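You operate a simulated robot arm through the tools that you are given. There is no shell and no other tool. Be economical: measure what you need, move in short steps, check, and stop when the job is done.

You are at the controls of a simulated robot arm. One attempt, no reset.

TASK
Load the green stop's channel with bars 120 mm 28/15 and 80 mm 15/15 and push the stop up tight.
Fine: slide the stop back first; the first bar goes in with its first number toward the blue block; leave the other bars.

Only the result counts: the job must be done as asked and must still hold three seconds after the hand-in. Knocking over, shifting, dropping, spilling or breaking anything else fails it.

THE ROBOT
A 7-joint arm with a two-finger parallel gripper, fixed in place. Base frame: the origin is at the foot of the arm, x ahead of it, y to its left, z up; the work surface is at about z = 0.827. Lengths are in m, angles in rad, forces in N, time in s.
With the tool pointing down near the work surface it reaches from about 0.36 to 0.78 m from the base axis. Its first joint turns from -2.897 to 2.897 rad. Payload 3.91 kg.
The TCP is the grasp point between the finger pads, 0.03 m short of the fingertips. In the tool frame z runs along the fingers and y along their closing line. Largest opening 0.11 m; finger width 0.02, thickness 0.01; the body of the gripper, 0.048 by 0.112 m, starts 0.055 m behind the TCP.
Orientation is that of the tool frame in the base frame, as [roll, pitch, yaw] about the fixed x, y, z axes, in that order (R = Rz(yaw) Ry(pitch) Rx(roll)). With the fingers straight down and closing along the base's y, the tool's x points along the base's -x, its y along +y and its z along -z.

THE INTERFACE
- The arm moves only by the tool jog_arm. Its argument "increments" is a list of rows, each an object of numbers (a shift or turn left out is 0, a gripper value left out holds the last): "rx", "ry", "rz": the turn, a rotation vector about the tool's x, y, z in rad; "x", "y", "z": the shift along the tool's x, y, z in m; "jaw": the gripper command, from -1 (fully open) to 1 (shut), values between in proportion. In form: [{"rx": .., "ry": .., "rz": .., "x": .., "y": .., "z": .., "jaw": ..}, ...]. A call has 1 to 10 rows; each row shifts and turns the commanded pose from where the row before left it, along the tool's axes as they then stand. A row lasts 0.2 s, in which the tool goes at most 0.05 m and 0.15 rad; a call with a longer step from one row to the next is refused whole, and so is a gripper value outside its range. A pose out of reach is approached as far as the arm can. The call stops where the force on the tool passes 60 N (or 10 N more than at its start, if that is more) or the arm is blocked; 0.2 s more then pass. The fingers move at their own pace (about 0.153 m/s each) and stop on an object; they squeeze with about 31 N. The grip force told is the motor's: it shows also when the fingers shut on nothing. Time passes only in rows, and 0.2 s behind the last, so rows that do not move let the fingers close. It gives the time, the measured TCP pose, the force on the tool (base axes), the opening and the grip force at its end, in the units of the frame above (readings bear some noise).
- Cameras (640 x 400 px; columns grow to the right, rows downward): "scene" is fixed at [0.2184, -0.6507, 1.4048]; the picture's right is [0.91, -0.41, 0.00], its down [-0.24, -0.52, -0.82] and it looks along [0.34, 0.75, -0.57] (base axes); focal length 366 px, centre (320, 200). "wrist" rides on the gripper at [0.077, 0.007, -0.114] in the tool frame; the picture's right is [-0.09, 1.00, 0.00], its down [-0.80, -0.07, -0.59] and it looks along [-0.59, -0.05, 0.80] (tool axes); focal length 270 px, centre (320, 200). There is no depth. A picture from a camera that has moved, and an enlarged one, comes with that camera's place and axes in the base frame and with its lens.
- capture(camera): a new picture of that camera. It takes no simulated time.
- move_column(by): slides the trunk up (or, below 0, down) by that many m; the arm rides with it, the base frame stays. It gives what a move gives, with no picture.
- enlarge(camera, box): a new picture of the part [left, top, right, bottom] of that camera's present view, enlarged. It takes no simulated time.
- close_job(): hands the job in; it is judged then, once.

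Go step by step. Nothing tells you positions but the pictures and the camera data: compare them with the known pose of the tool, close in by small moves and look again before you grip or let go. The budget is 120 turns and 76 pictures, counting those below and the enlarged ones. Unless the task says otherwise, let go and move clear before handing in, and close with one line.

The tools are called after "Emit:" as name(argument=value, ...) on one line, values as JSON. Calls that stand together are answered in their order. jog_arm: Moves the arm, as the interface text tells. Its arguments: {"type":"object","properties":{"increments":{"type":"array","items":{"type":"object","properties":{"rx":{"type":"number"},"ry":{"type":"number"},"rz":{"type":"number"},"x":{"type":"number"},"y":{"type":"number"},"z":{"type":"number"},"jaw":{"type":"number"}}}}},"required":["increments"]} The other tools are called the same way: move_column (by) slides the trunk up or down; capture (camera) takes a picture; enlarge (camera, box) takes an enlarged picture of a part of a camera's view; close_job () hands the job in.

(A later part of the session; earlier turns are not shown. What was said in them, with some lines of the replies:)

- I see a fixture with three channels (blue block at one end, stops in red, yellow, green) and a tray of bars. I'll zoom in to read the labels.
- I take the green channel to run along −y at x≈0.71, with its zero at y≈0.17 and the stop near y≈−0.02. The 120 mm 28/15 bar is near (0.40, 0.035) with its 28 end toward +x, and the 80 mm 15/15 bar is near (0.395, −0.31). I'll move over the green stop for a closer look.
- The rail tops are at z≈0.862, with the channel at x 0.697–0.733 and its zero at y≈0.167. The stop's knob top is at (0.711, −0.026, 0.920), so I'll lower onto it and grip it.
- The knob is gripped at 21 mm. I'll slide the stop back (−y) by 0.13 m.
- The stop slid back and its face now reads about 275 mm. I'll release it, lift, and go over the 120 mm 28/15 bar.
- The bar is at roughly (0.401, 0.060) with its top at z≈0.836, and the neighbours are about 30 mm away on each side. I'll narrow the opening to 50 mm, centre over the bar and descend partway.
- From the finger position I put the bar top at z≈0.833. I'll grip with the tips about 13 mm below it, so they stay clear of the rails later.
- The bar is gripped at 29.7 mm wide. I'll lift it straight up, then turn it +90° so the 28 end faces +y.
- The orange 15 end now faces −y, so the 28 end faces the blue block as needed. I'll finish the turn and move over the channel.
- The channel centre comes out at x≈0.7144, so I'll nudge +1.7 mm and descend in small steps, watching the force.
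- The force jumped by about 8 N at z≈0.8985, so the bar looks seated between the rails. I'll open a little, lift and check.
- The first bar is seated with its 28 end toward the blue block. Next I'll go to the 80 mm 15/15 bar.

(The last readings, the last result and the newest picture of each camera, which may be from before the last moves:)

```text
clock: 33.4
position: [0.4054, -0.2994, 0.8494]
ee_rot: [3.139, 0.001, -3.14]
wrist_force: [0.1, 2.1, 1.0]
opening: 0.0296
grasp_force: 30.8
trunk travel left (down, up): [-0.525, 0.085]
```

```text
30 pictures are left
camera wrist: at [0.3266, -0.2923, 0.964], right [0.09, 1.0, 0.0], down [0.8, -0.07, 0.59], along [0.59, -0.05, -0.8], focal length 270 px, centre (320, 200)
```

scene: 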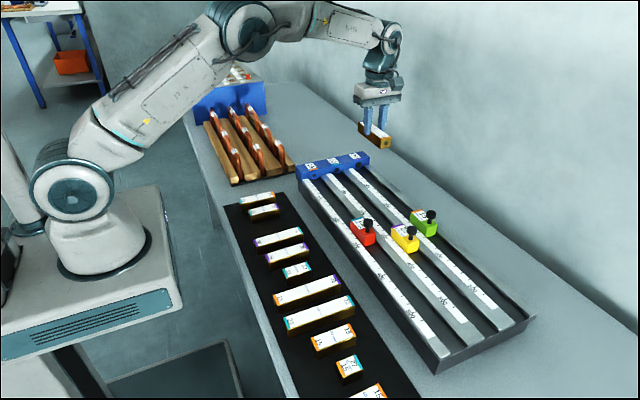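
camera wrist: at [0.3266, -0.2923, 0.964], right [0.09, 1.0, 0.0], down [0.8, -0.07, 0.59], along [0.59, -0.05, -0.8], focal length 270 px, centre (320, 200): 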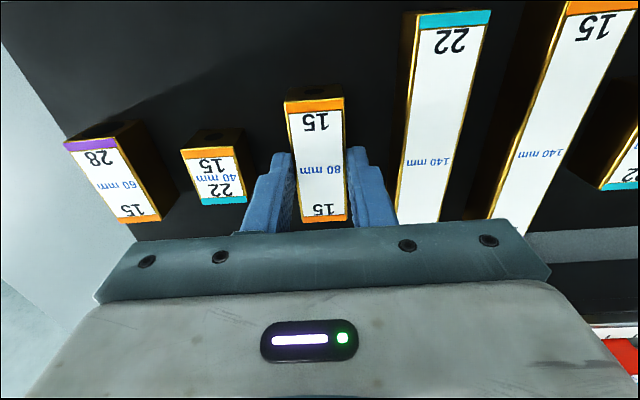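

Emit:
jog_arm(increments=[{"z": -0.02}, {"z": -0.04}, {"z": -0.045}, {"z": -0.045}, {"z": -0.03}, {"rz": -0.1428}, {"rz": -0.1428}, {"rz": -0.1428}, {"rz": -0.1428}, {"rz": -0.1428}])

Emit:
jog_arm(increments=[{"rz": -0.1428}, {"rz": -0.1428}, {"rz": -0.1428}, {"rz": -0.1428}, {"rz": -0.1428}, {"rz": -0.1428}, {}])

Emit:
jog_arm(increments=[{"y": -0.031, "x": -0.0289}, {"y": -0.031, "x": -0.0289}, {"y": -0.031, "x": -0.0289}, {"y": -0.031, "x": -0.0289}, {"y": -0.031, "x": -0.0289}, {"y": -0.031, "x": -0.0289}, {"y": -0.031, "x": -0.0289}, {"y": -0.031, "x": -0.0289}, {"y": -0.031, "x": -0.0289}, {"y": -0.031, "x": -0.0289}])

Emit:
capture(camera="wrist")

```text
clock: 35.6
position: [0.405, -0.3002, 1.0293]
ee_rot: [-3.141, 0.0, -2.425]
wrist_force: [-0.2, 0.7, -3.3]
opening: 0.0294
grasp_force: 31.0
trunk travel left (down, up): [-0.525, 0.085]
```

```text
clock: 37.2
position: [0.4049, -0.2997, 1.0298]
ee_rot: [-3.14, 0.0, -1.569]
wrist_force: [-0.3, 0.7, -3.1]
opening: 0.0294
grasp_force: 30.8
trunk travel left (down, up): [-0.525, 0.085]
```

```text
clock: 39.4
position: [0.7159, -0.0071, 1.0299]
ee_rot: [3.14, -0.001, -1.569]
wrist_force: [-0.3, 0.6, -2.8]
opening: 0.0295
grasp_force: 30.7
trunk travel left (down, up): [-0.525, 0.085]
```

```text
29 pictures are left
camera wrist: at [0.7079, -0.0841, 1.144], right [-1.0, 0.09, 0.0], down [0.07, 0.8, 0.59], along [0.05, 0.59, -0.8], focal length 270 px, centre (320, 200)
```

wrist: 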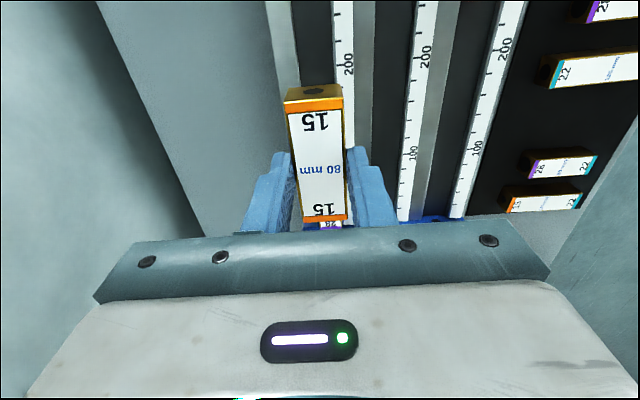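

Emit:
jog_arm(increments=[{"z": 0.03, "y": 0.0008}, {"z": 0.03}, {"z": 0.03}, {"z": 0.02}, {"z": 0.006}, {}])

Emit:
enlarge(camera="wrist", box=[220, 0, 400, 112])

Emit:
enlarge(camera="scene", box=[340, 140, 450, 230])

```text
clock: 40.8
position: [0.7137, -0.0103, 0.9144]
ee_rot: [-3.141, -0.001, -1.569]
wrist_force: [0.0, -0.1, -1.9]
opening: 0.0297
grasp_force: 31.1
trunk travel left (down, up): [-0.525, 0.085]
```

```text
3.56 times, centred on (310, 56) of wrist
camera zoom: at [0.706, -0.0864, 1.0284], right [-1.0, 0.09, 0.0], down [0.07, 0.8, 0.59], along [0.05, 0.59, -0.8], focal length 961 px, centre (356, 712)
```

zoom: 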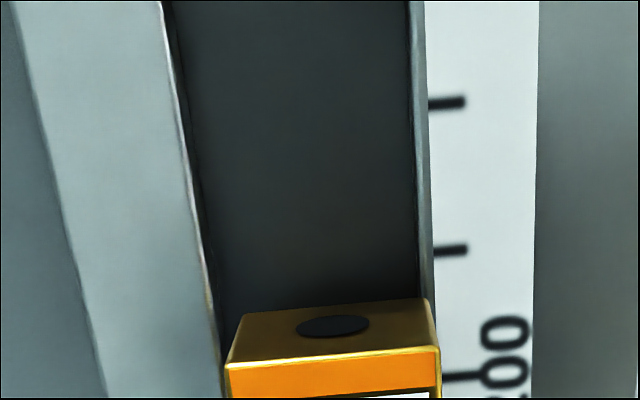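

```text
4.44 times, centred on (395, 185) of scene
camera zoom: at [0.2184, -0.6507, 1.4048], right [0.91, -0.41, 0.0], down [-0.24, -0.52, -0.82], along [0.34, 0.75, -0.57], focal length 1626 px, centre (-13, 267)
```

zoom: 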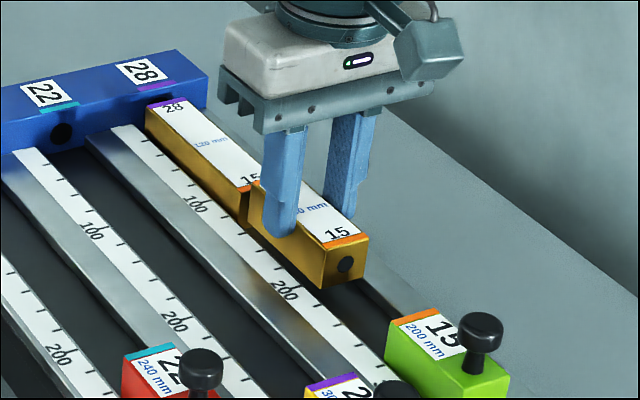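

Emit:
jog_arm(increments=[{"y": -0.0008}, {"z": 0.004}, {"z": 0.004}, {"z": 0.003}, {"z": 0.002}, {}])

Emit:
jog_arm(increments=[{"z": 0.0015}, {}])

Emit:
enlarge(camera="scene", box=[350, 150, 430, 210])

```text
clock: 42.2
position: [0.7154, -0.0119, 0.9004]
ee_rot: [3.141, 0.0, -1.572]
wrist_force: [2.5, 1.0, -3.6]
opening: 0.0298
grasp_force: 30.9
trunk travel left (down, up): [-0.525, 0.085]
```

```text
clock: 42.8
position: [0.7158, -0.0106, 0.8982]
ee_rot: [-3.141, 0.0, -1.571]
wrist_force: [2.6, -0.5, -2.6]
opening: 0.0295
grasp_force: 31.4
trunk travel left (down, up): [-0.525, 0.085]
```

```text
6.67 times, centred on (390, 180) of scene
camera zoom: at [0.2184, -0.6507, 1.4048], right [0.91, -0.41, 0.0], down [-0.24, -0.52, -0.82], along [0.34, 0.75, -0.57], focal length 2439 px, centre (-147, 333)
```

zoom: 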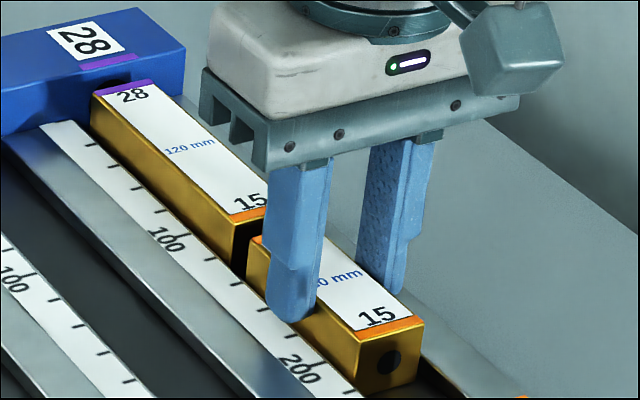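

Emit:
jog_arm(increments=[{"z": 0.0015}, {}])

```text
clock: 43.4
position: [0.7149, -0.011, 0.8983]
ee_rot: [-3.14, 0.0, -1.569]
wrist_force: [2.2, 0.0, 4.9]
opening: 0.0295
grasp_force: 30.8
trunk travel left (down, up): [-0.525, 0.085]
```

The second bar is seated. I'll release, lift, turn the tool back and go over the stop's knob.

Emit:
jog_arm(increments=[{"jaw": 0.2}, {"jaw": 0.0}, {"z": -0.03}, {"z": -0.045}, {"z": -0.045}, {"x": 0.045}, {"x": 0.045}, {"x": 0.045}, {"x": 0.012}, {}])

Emit:
jog_arm(increments=[{"rz": 0.1428, "jaw": -1}, {"rz": 0.1428}, {"rz": 0.1428}, {"rz": 0.1428}, {"rz": 0.1428}, {"rz": 0.1428}, {"rz": 0.1428}, {"rz": 0.1428}, {"rz": 0.1428}, {"rz": 0.1428}])

Emit:
jog_arm(increments=[{"rz": 0.1428}, {}])

Emit:
capture(camera="wrist")

Emit:
enlarge(camera="scene", box=[330, 140, 450, 240])

```text
clock: 45.6
position: [0.7151, -0.1566, 1.0175]
ee_rot: [3.141, 0.001, -1.568]
wrist_force: [-0.6, -0.2, 0.3]
opening: 0.0549
grasp_force: 0.1
trunk travel left (down, up): [-0.525, 0.085]
```

```text
clock: 47.8
position: [0.7145, -0.1577, 1.0176]
ee_rot: [-3.14, 0.001, -3.002]
wrist_force: [-0.9, 0.1, -0.2]
opening: 0.1099
grasp_force: 0.0
trunk travel left (down, up): [-0.525, 0.085]
```

```text
clock: 48.4
position: [0.7153, -0.1574, 1.0168]
ee_rot: [-3.141, 0.0, -3.141]
wrist_force: [0.9, -0.8, -0.4]
opening: 0.1102
grasp_force: 0.1
trunk travel left (down, up): [-0.525, 0.085]
```

```text
25 pictures are left
camera wrist: at [0.6363, -0.1497, 1.132], right [0.09, 1.0, 0.0], down [0.8, -0.07, 0.59], along [0.59, -0.05, -0.8], focal length 270 px, centre (320, 200)
```

wrist: 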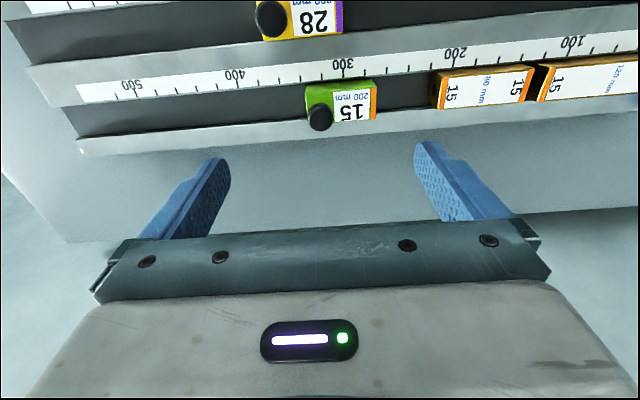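

```text
4.00 times, centred on (390, 190) of scene
camera zoom: at [0.2184, -0.6507, 1.4048], right [0.91, -0.41, 0.0], down [-0.24, -0.52, -0.82], along [0.34, 0.75, -0.57], focal length 1463 px, centre (40, 240)
```

zoom: 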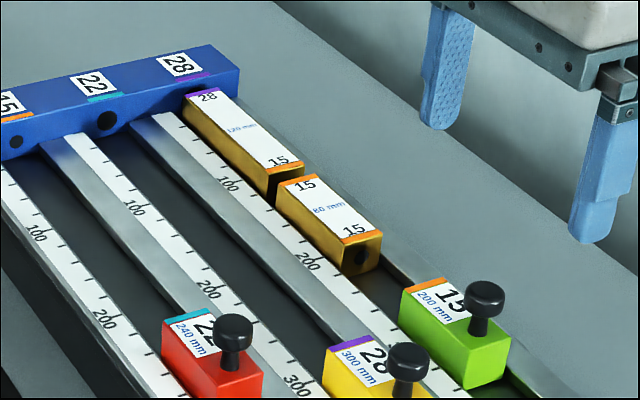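

Both bars sit in line. I'll grip the knob and push the stop toward the block.

Emit:
jog_arm(increments=[{"z": 0.04, "x": 0.003}, {"z": 0.03}, {"z": 0.015}, {"jaw": 1}, {"jaw": 1}, {"jaw": 1}])

Emit:
jog_arm(increments=[{"y": 0.01}, {"y": 0.01}, {"y": 0.01}, {"y": 0.01}, {"y": 0.01}, {"y": 0.005}, {"y": 0.005}, {}])

Emit:
capture(camera="wrist")

```text
clock: 49.8
position: [0.7109, -0.1576, 0.9315]
ee_rot: [-3.141, 0.002, -3.14]
wrist_force: [-1.6, 2.0, -1.6]
opening: 0.0213
grasp_force: 45.2
trunk travel left (down, up): [-0.525, 0.085]
```

```text
clock: 51.6
position: [0.71, -0.0995, 0.9315]
ee_rot: [3.14, -0.002, 3.141]
wrist_force: [-1.2, -20.6, -6.5]
opening: 0.0213
grasp_force: 44.6
trunk travel left (down, up): [-0.525, 0.085]
```

```text
23 pictures are left
camera wrist: at [0.633, -0.0926, 1.0463], right [0.09, 1.0, 0.0], down [0.8, -0.07, 0.59], along [0.59, -0.05, -0.81], focal length 270 px, centre (320, 200)
```

wrist: 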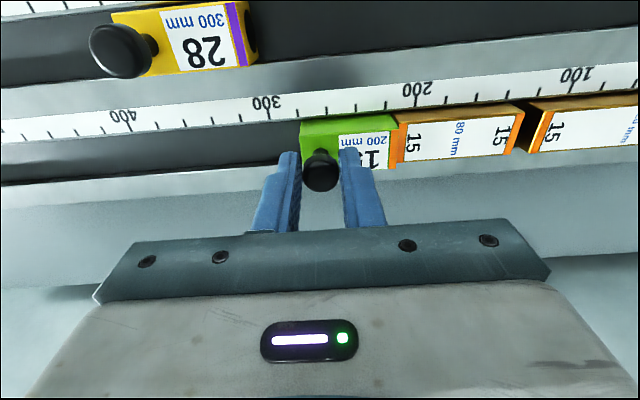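

The stop is touching the 80 mm bar. I'll continue in small steps and watch the force.

Emit:
jog_arm(increments=[{"y": 0.004}, {"y": 0.004}, {"y": 0.003}, {}])

Emit:
capture(camera="wrist")

Emit:
enlarge(camera="scene", box=[330, 140, 450, 240])

```text
clock: 52.6
position: [0.7112, -0.0896, 0.9324]
ee_rot: [3.14, -0.004, 3.14]
wrist_force: [-6.4, -22.5, -9.1]
opening: 0.0213
grasp_force: 44.9
trunk travel left (down, up): [-0.525, 0.085]
```

```text
22 pictures are left
camera wrist: at [0.6331, -0.082, 1.0464], right [0.09, 1.0, 0.0], down [0.8, -0.07, 0.59], along [0.59, -0.05, -0.81], focal length 270 px, centre (320, 200)
```

wrist: 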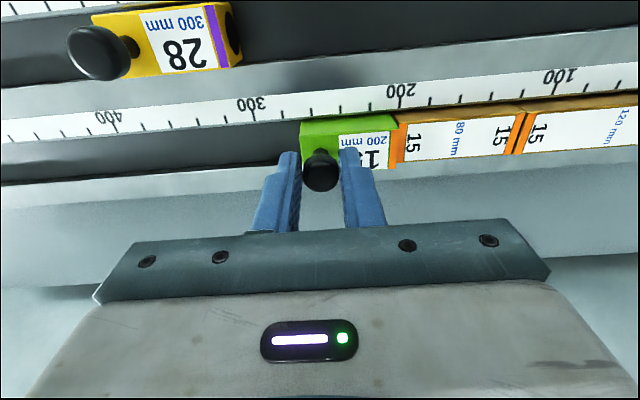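

```text
4.00 times, centred on (390, 190) of scene
camera zoom: at [0.2184, -0.6507, 1.4048], right [0.91, -0.41, 0.0], down [-0.24, -0.52, -0.82], along [0.34, 0.75, -0.57], focal length 1463 px, centre (40, 240)
```

zoom: 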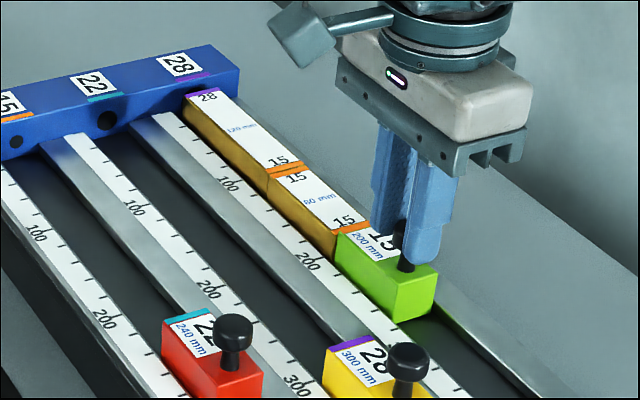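

Emit:
jog_arm(increments=[{"y": 0.003}, {"y": 0.003}, {}])

Emit:
jog_arm(increments=[{"y": 0.002}, {}])

```text
clock: 53.4
position: [0.712, -0.0834, 0.9317]
ee_rot: [3.141, 0.0, 3.142]
wrist_force: [-7.0, -23.8, -10.4]
opening: 0.0217
grasp_force: 44.5
trunk travel left (down, up): [-0.525, 0.085]
```

```text
clock: 54.0
position: [0.712, -0.0833, 0.9315]
ee_rot: [-3.141, -0.002, 3.14]
wrist_force: [-9.1, -24.0, -13.3]
opening: 0.0213
grasp_force: 45.0
trunk travel left (down, up): [-0.525, 0.085]
```

Emit:
jog_arm(increments=[{"y": 0.002}, {}])

Emit:
jog_arm(increments=[{"y": 0.002}, {}])

Emit:
enlarge(camera="scene", box=[340, 140, 420, 200])

```text
clock: 54.6
position: [0.7117, -0.0797, 0.9318]
ee_rot: [3.141, -0.001, -3.141]
wrist_force: [-8.6, -23.3, -14.4]
opening: 0.0215
grasp_force: 44.6
trunk travel left (down, up): [-0.525, 0.085]
```

```text
clock: 55.2
position: [0.7103, -0.0788, 0.9327]
ee_rot: [3.14, -0.001, -3.14]
wrist_force: [-12.7, -23.6, -14.9]
opening: 0.0216
grasp_force: 45.2
trunk travel left (down, up): [-0.525, 0.085]
```

```text
6.67 times, centred on (380, 170) of scene
camera zoom: at [0.2184, -0.6507, 1.4048], right [0.91, -0.41, 0.0], down [-0.24, -0.52, -0.82], along [0.34, 0.75, -0.57], focal length 2439 px, centre (-80, 400)
```

zoom: 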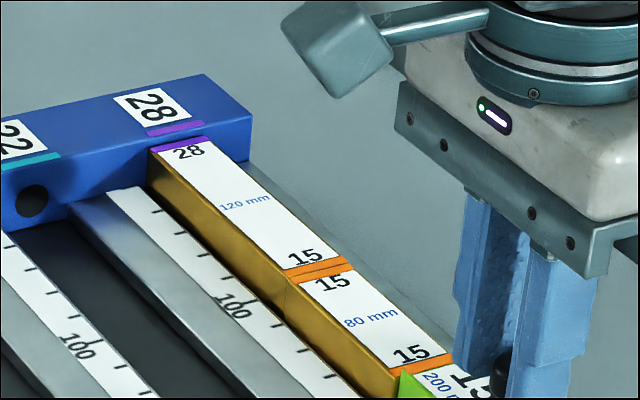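

Emit:
jog_arm(increments=[{"y": 0.002}, {}])

Emit:
jog_arm(increments=[{"y": 0.002}, {}])

Emit:
enlarge(camera="scene", box=[340, 140, 420, 200])

```text
clock: 55.8
position: [0.7113, -0.0784, 0.9323]
ee_rot: [-3.141, -0.002, 3.14]
wrist_force: [-12.8, -23.8, -15.1]
opening: 0.0216
grasp_force: 45.5
trunk travel left (down, up): [-0.525, 0.085]
```

```text
clock: 56.4
position: [0.7114, -0.0767, 0.9317]
ee_rot: [-3.141, -0.003, 3.141]
wrist_force: [-11.2, -27.6, -16.0]
opening: 0.0215
grasp_force: 45.0
trunk travel left (down, up): [-0.525, 0.085]
```

```text
6.67 times, centred on (380, 170) of scene
camera zoom: at [0.2184, -0.6507, 1.4048], right [0.91, -0.41, 0.0], down [-0.24, -0.52, -0.82], along [0.34, 0.75, -0.57], focal length 2439 px, centre (-80, 400)
```

zoom: 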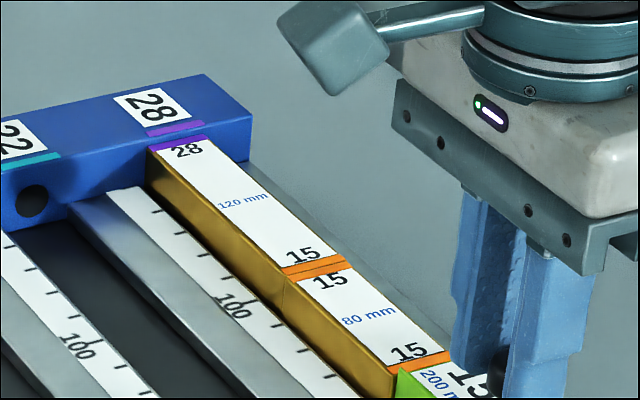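

Emit:
jog_arm(increments=[{"y": 0.002}, {}])

Emit:
jog_arm(increments=[{"y": 0.002}, {}])

```text
clock: 57.0
position: [0.7113, -0.0765, 0.933]
ee_rot: [-3.139, -0.001, 3.138]
wrist_force: [-9.6, -31.9, -16.8]
opening: 0.0215
grasp_force: 45.5
trunk travel left (down, up): [-0.525, 0.085]
```

```text
clock: 57.6
position: [0.7106, -0.0763, 0.9321]
ee_rot: [-3.136, -0.003, 3.136]
wrist_force: [-9.5, -36.4, -16.5]
opening: 0.0214
grasp_force: 45.0
trunk travel left (down, up): [-0.525, 0.085]
```

The position has stalled while the force climbs to 36 N, so the row is tight. I'll release, lift straight up and check.

Emit:
jog_arm(increments=[{"jaw": -0.2}, {"jaw": -0.2}, {"z": -0.03}, {"z": -0.045}, {"z": -0.045, "x": 0.02}, {"x": 0.045}, {"x": 0.045}, {"x": 0.045}, {}])

Emit:
enlarge(camera="scene", box=[340, 140, 430, 208])

Emit:
capture(camera="scene")

Emit:
capture(camera="wrist")

```text
clock: 59.6
position: [0.5557, -0.0666, 1.0512]
ee_rot: [3.141, 0.001, -3.141]
wrist_force: [-0.3, -0.1, -0.1]
opening: 0.0661
grasp_force: 0.0
trunk travel left (down, up): [-0.525, 0.085]
```

```text
5.88 times, centred on (385, 174) of scene
camera zoom: at [0.2184, -0.6507, 1.4048], right [0.91, -0.41, 0.0], down [-0.24, -0.52, -0.82], along [0.34, 0.75, -0.57], focal length 2152 px, centre (-62, 353)
```

zoom: 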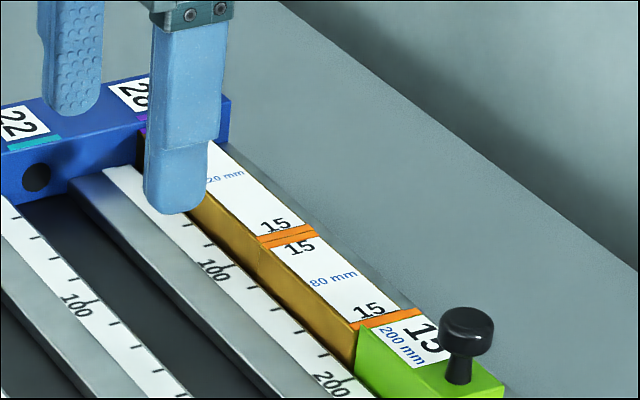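

```text
17 pictures are left
```

scene: 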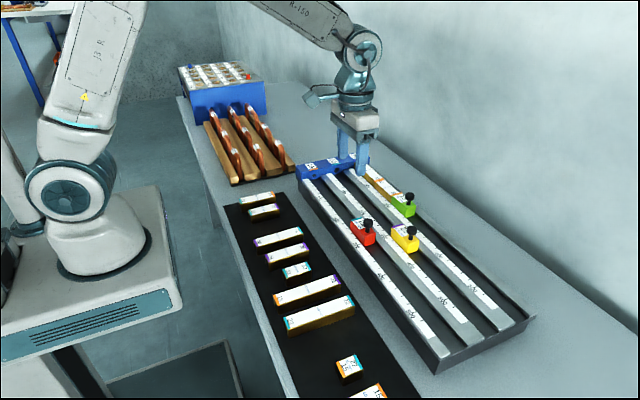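

```text
16 pictures are left
camera wrist: at [0.4774, -0.0592, 1.1659], right [0.09, 1.0, 0.0], down [0.8, -0.07, 0.59], along [0.59, -0.05, -0.8], focal length 270 px, centre (320, 200)
```

wrist: 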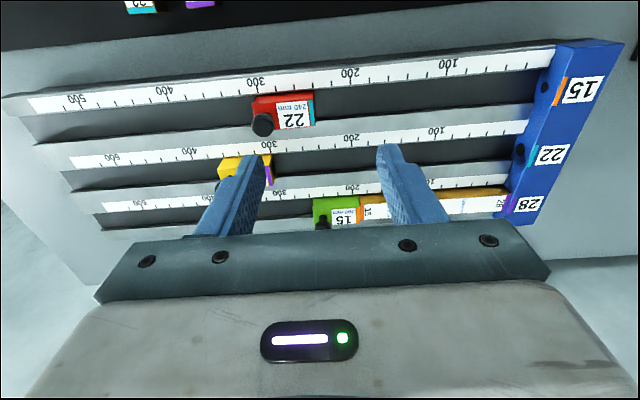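

Emit:
enlarge(camera="wrist", box=[440, 150, 580, 238])

Emit:
jog_arm(increments=[{"x": 0.045}, {"x": 0.045}, {"x": 0.045}, {}])

Emit:
enlarge(camera="scene", box=[340, 145, 420, 215])

```text
4.55 times, centred on (510, 194) of wrist
camera zoom: at [0.4774, -0.0592, 1.1659], right [0.09, 1.0, 0.0], down [0.8, -0.07, 0.59], along [0.59, -0.05, -0.8], focal length 1229 px, centre (-544, 227)
```

zoom: 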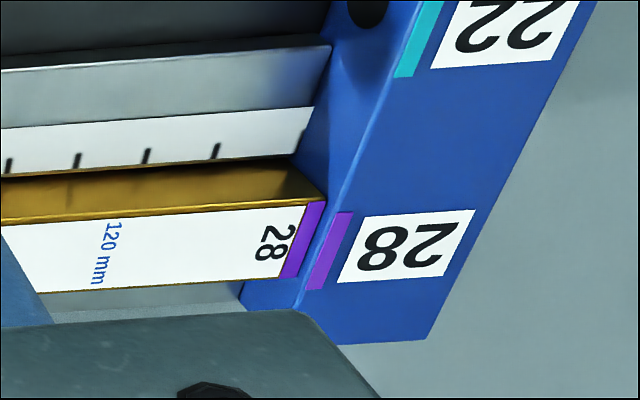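

```text
clock: 60.6
position: [0.4201, -0.0687, 1.0517]
ee_rot: [3.141, 0.0, -3.139]
wrist_force: [0.3, -0.1, 0.9]
opening: 0.0659
grasp_force: 0.0
trunk travel left (down, up): [-0.525, 0.085]
```

```text
5.71 times, centred on (380, 180) of scene
camera zoom: at [0.2184, -0.6507, 1.4048], right [0.91, -0.41, 0.0], down [-0.24, -0.52, -0.82], along [0.34, 0.75, -0.57], focal length 2090 px, centre (-23, 314)
```

zoom: 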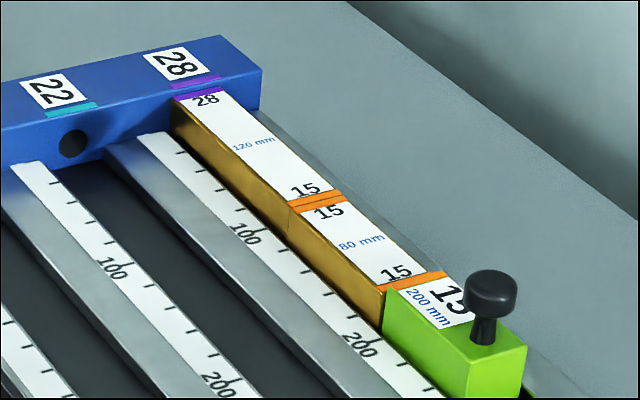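

The 28 end touches the block's 28, 15 meets 15, and the stop is tight against the row near the 200 mark. The other bars and stops haven't moved and the arm is clear, so I'm handing in.

Emit:
close_job()

```text
The job is handed in.
```

The green channel is loaded with the 120 mm bar (28 end against the blue block) and the 80 mm 15/15 bar, the stop is pushed up tight, and the job is handed in.
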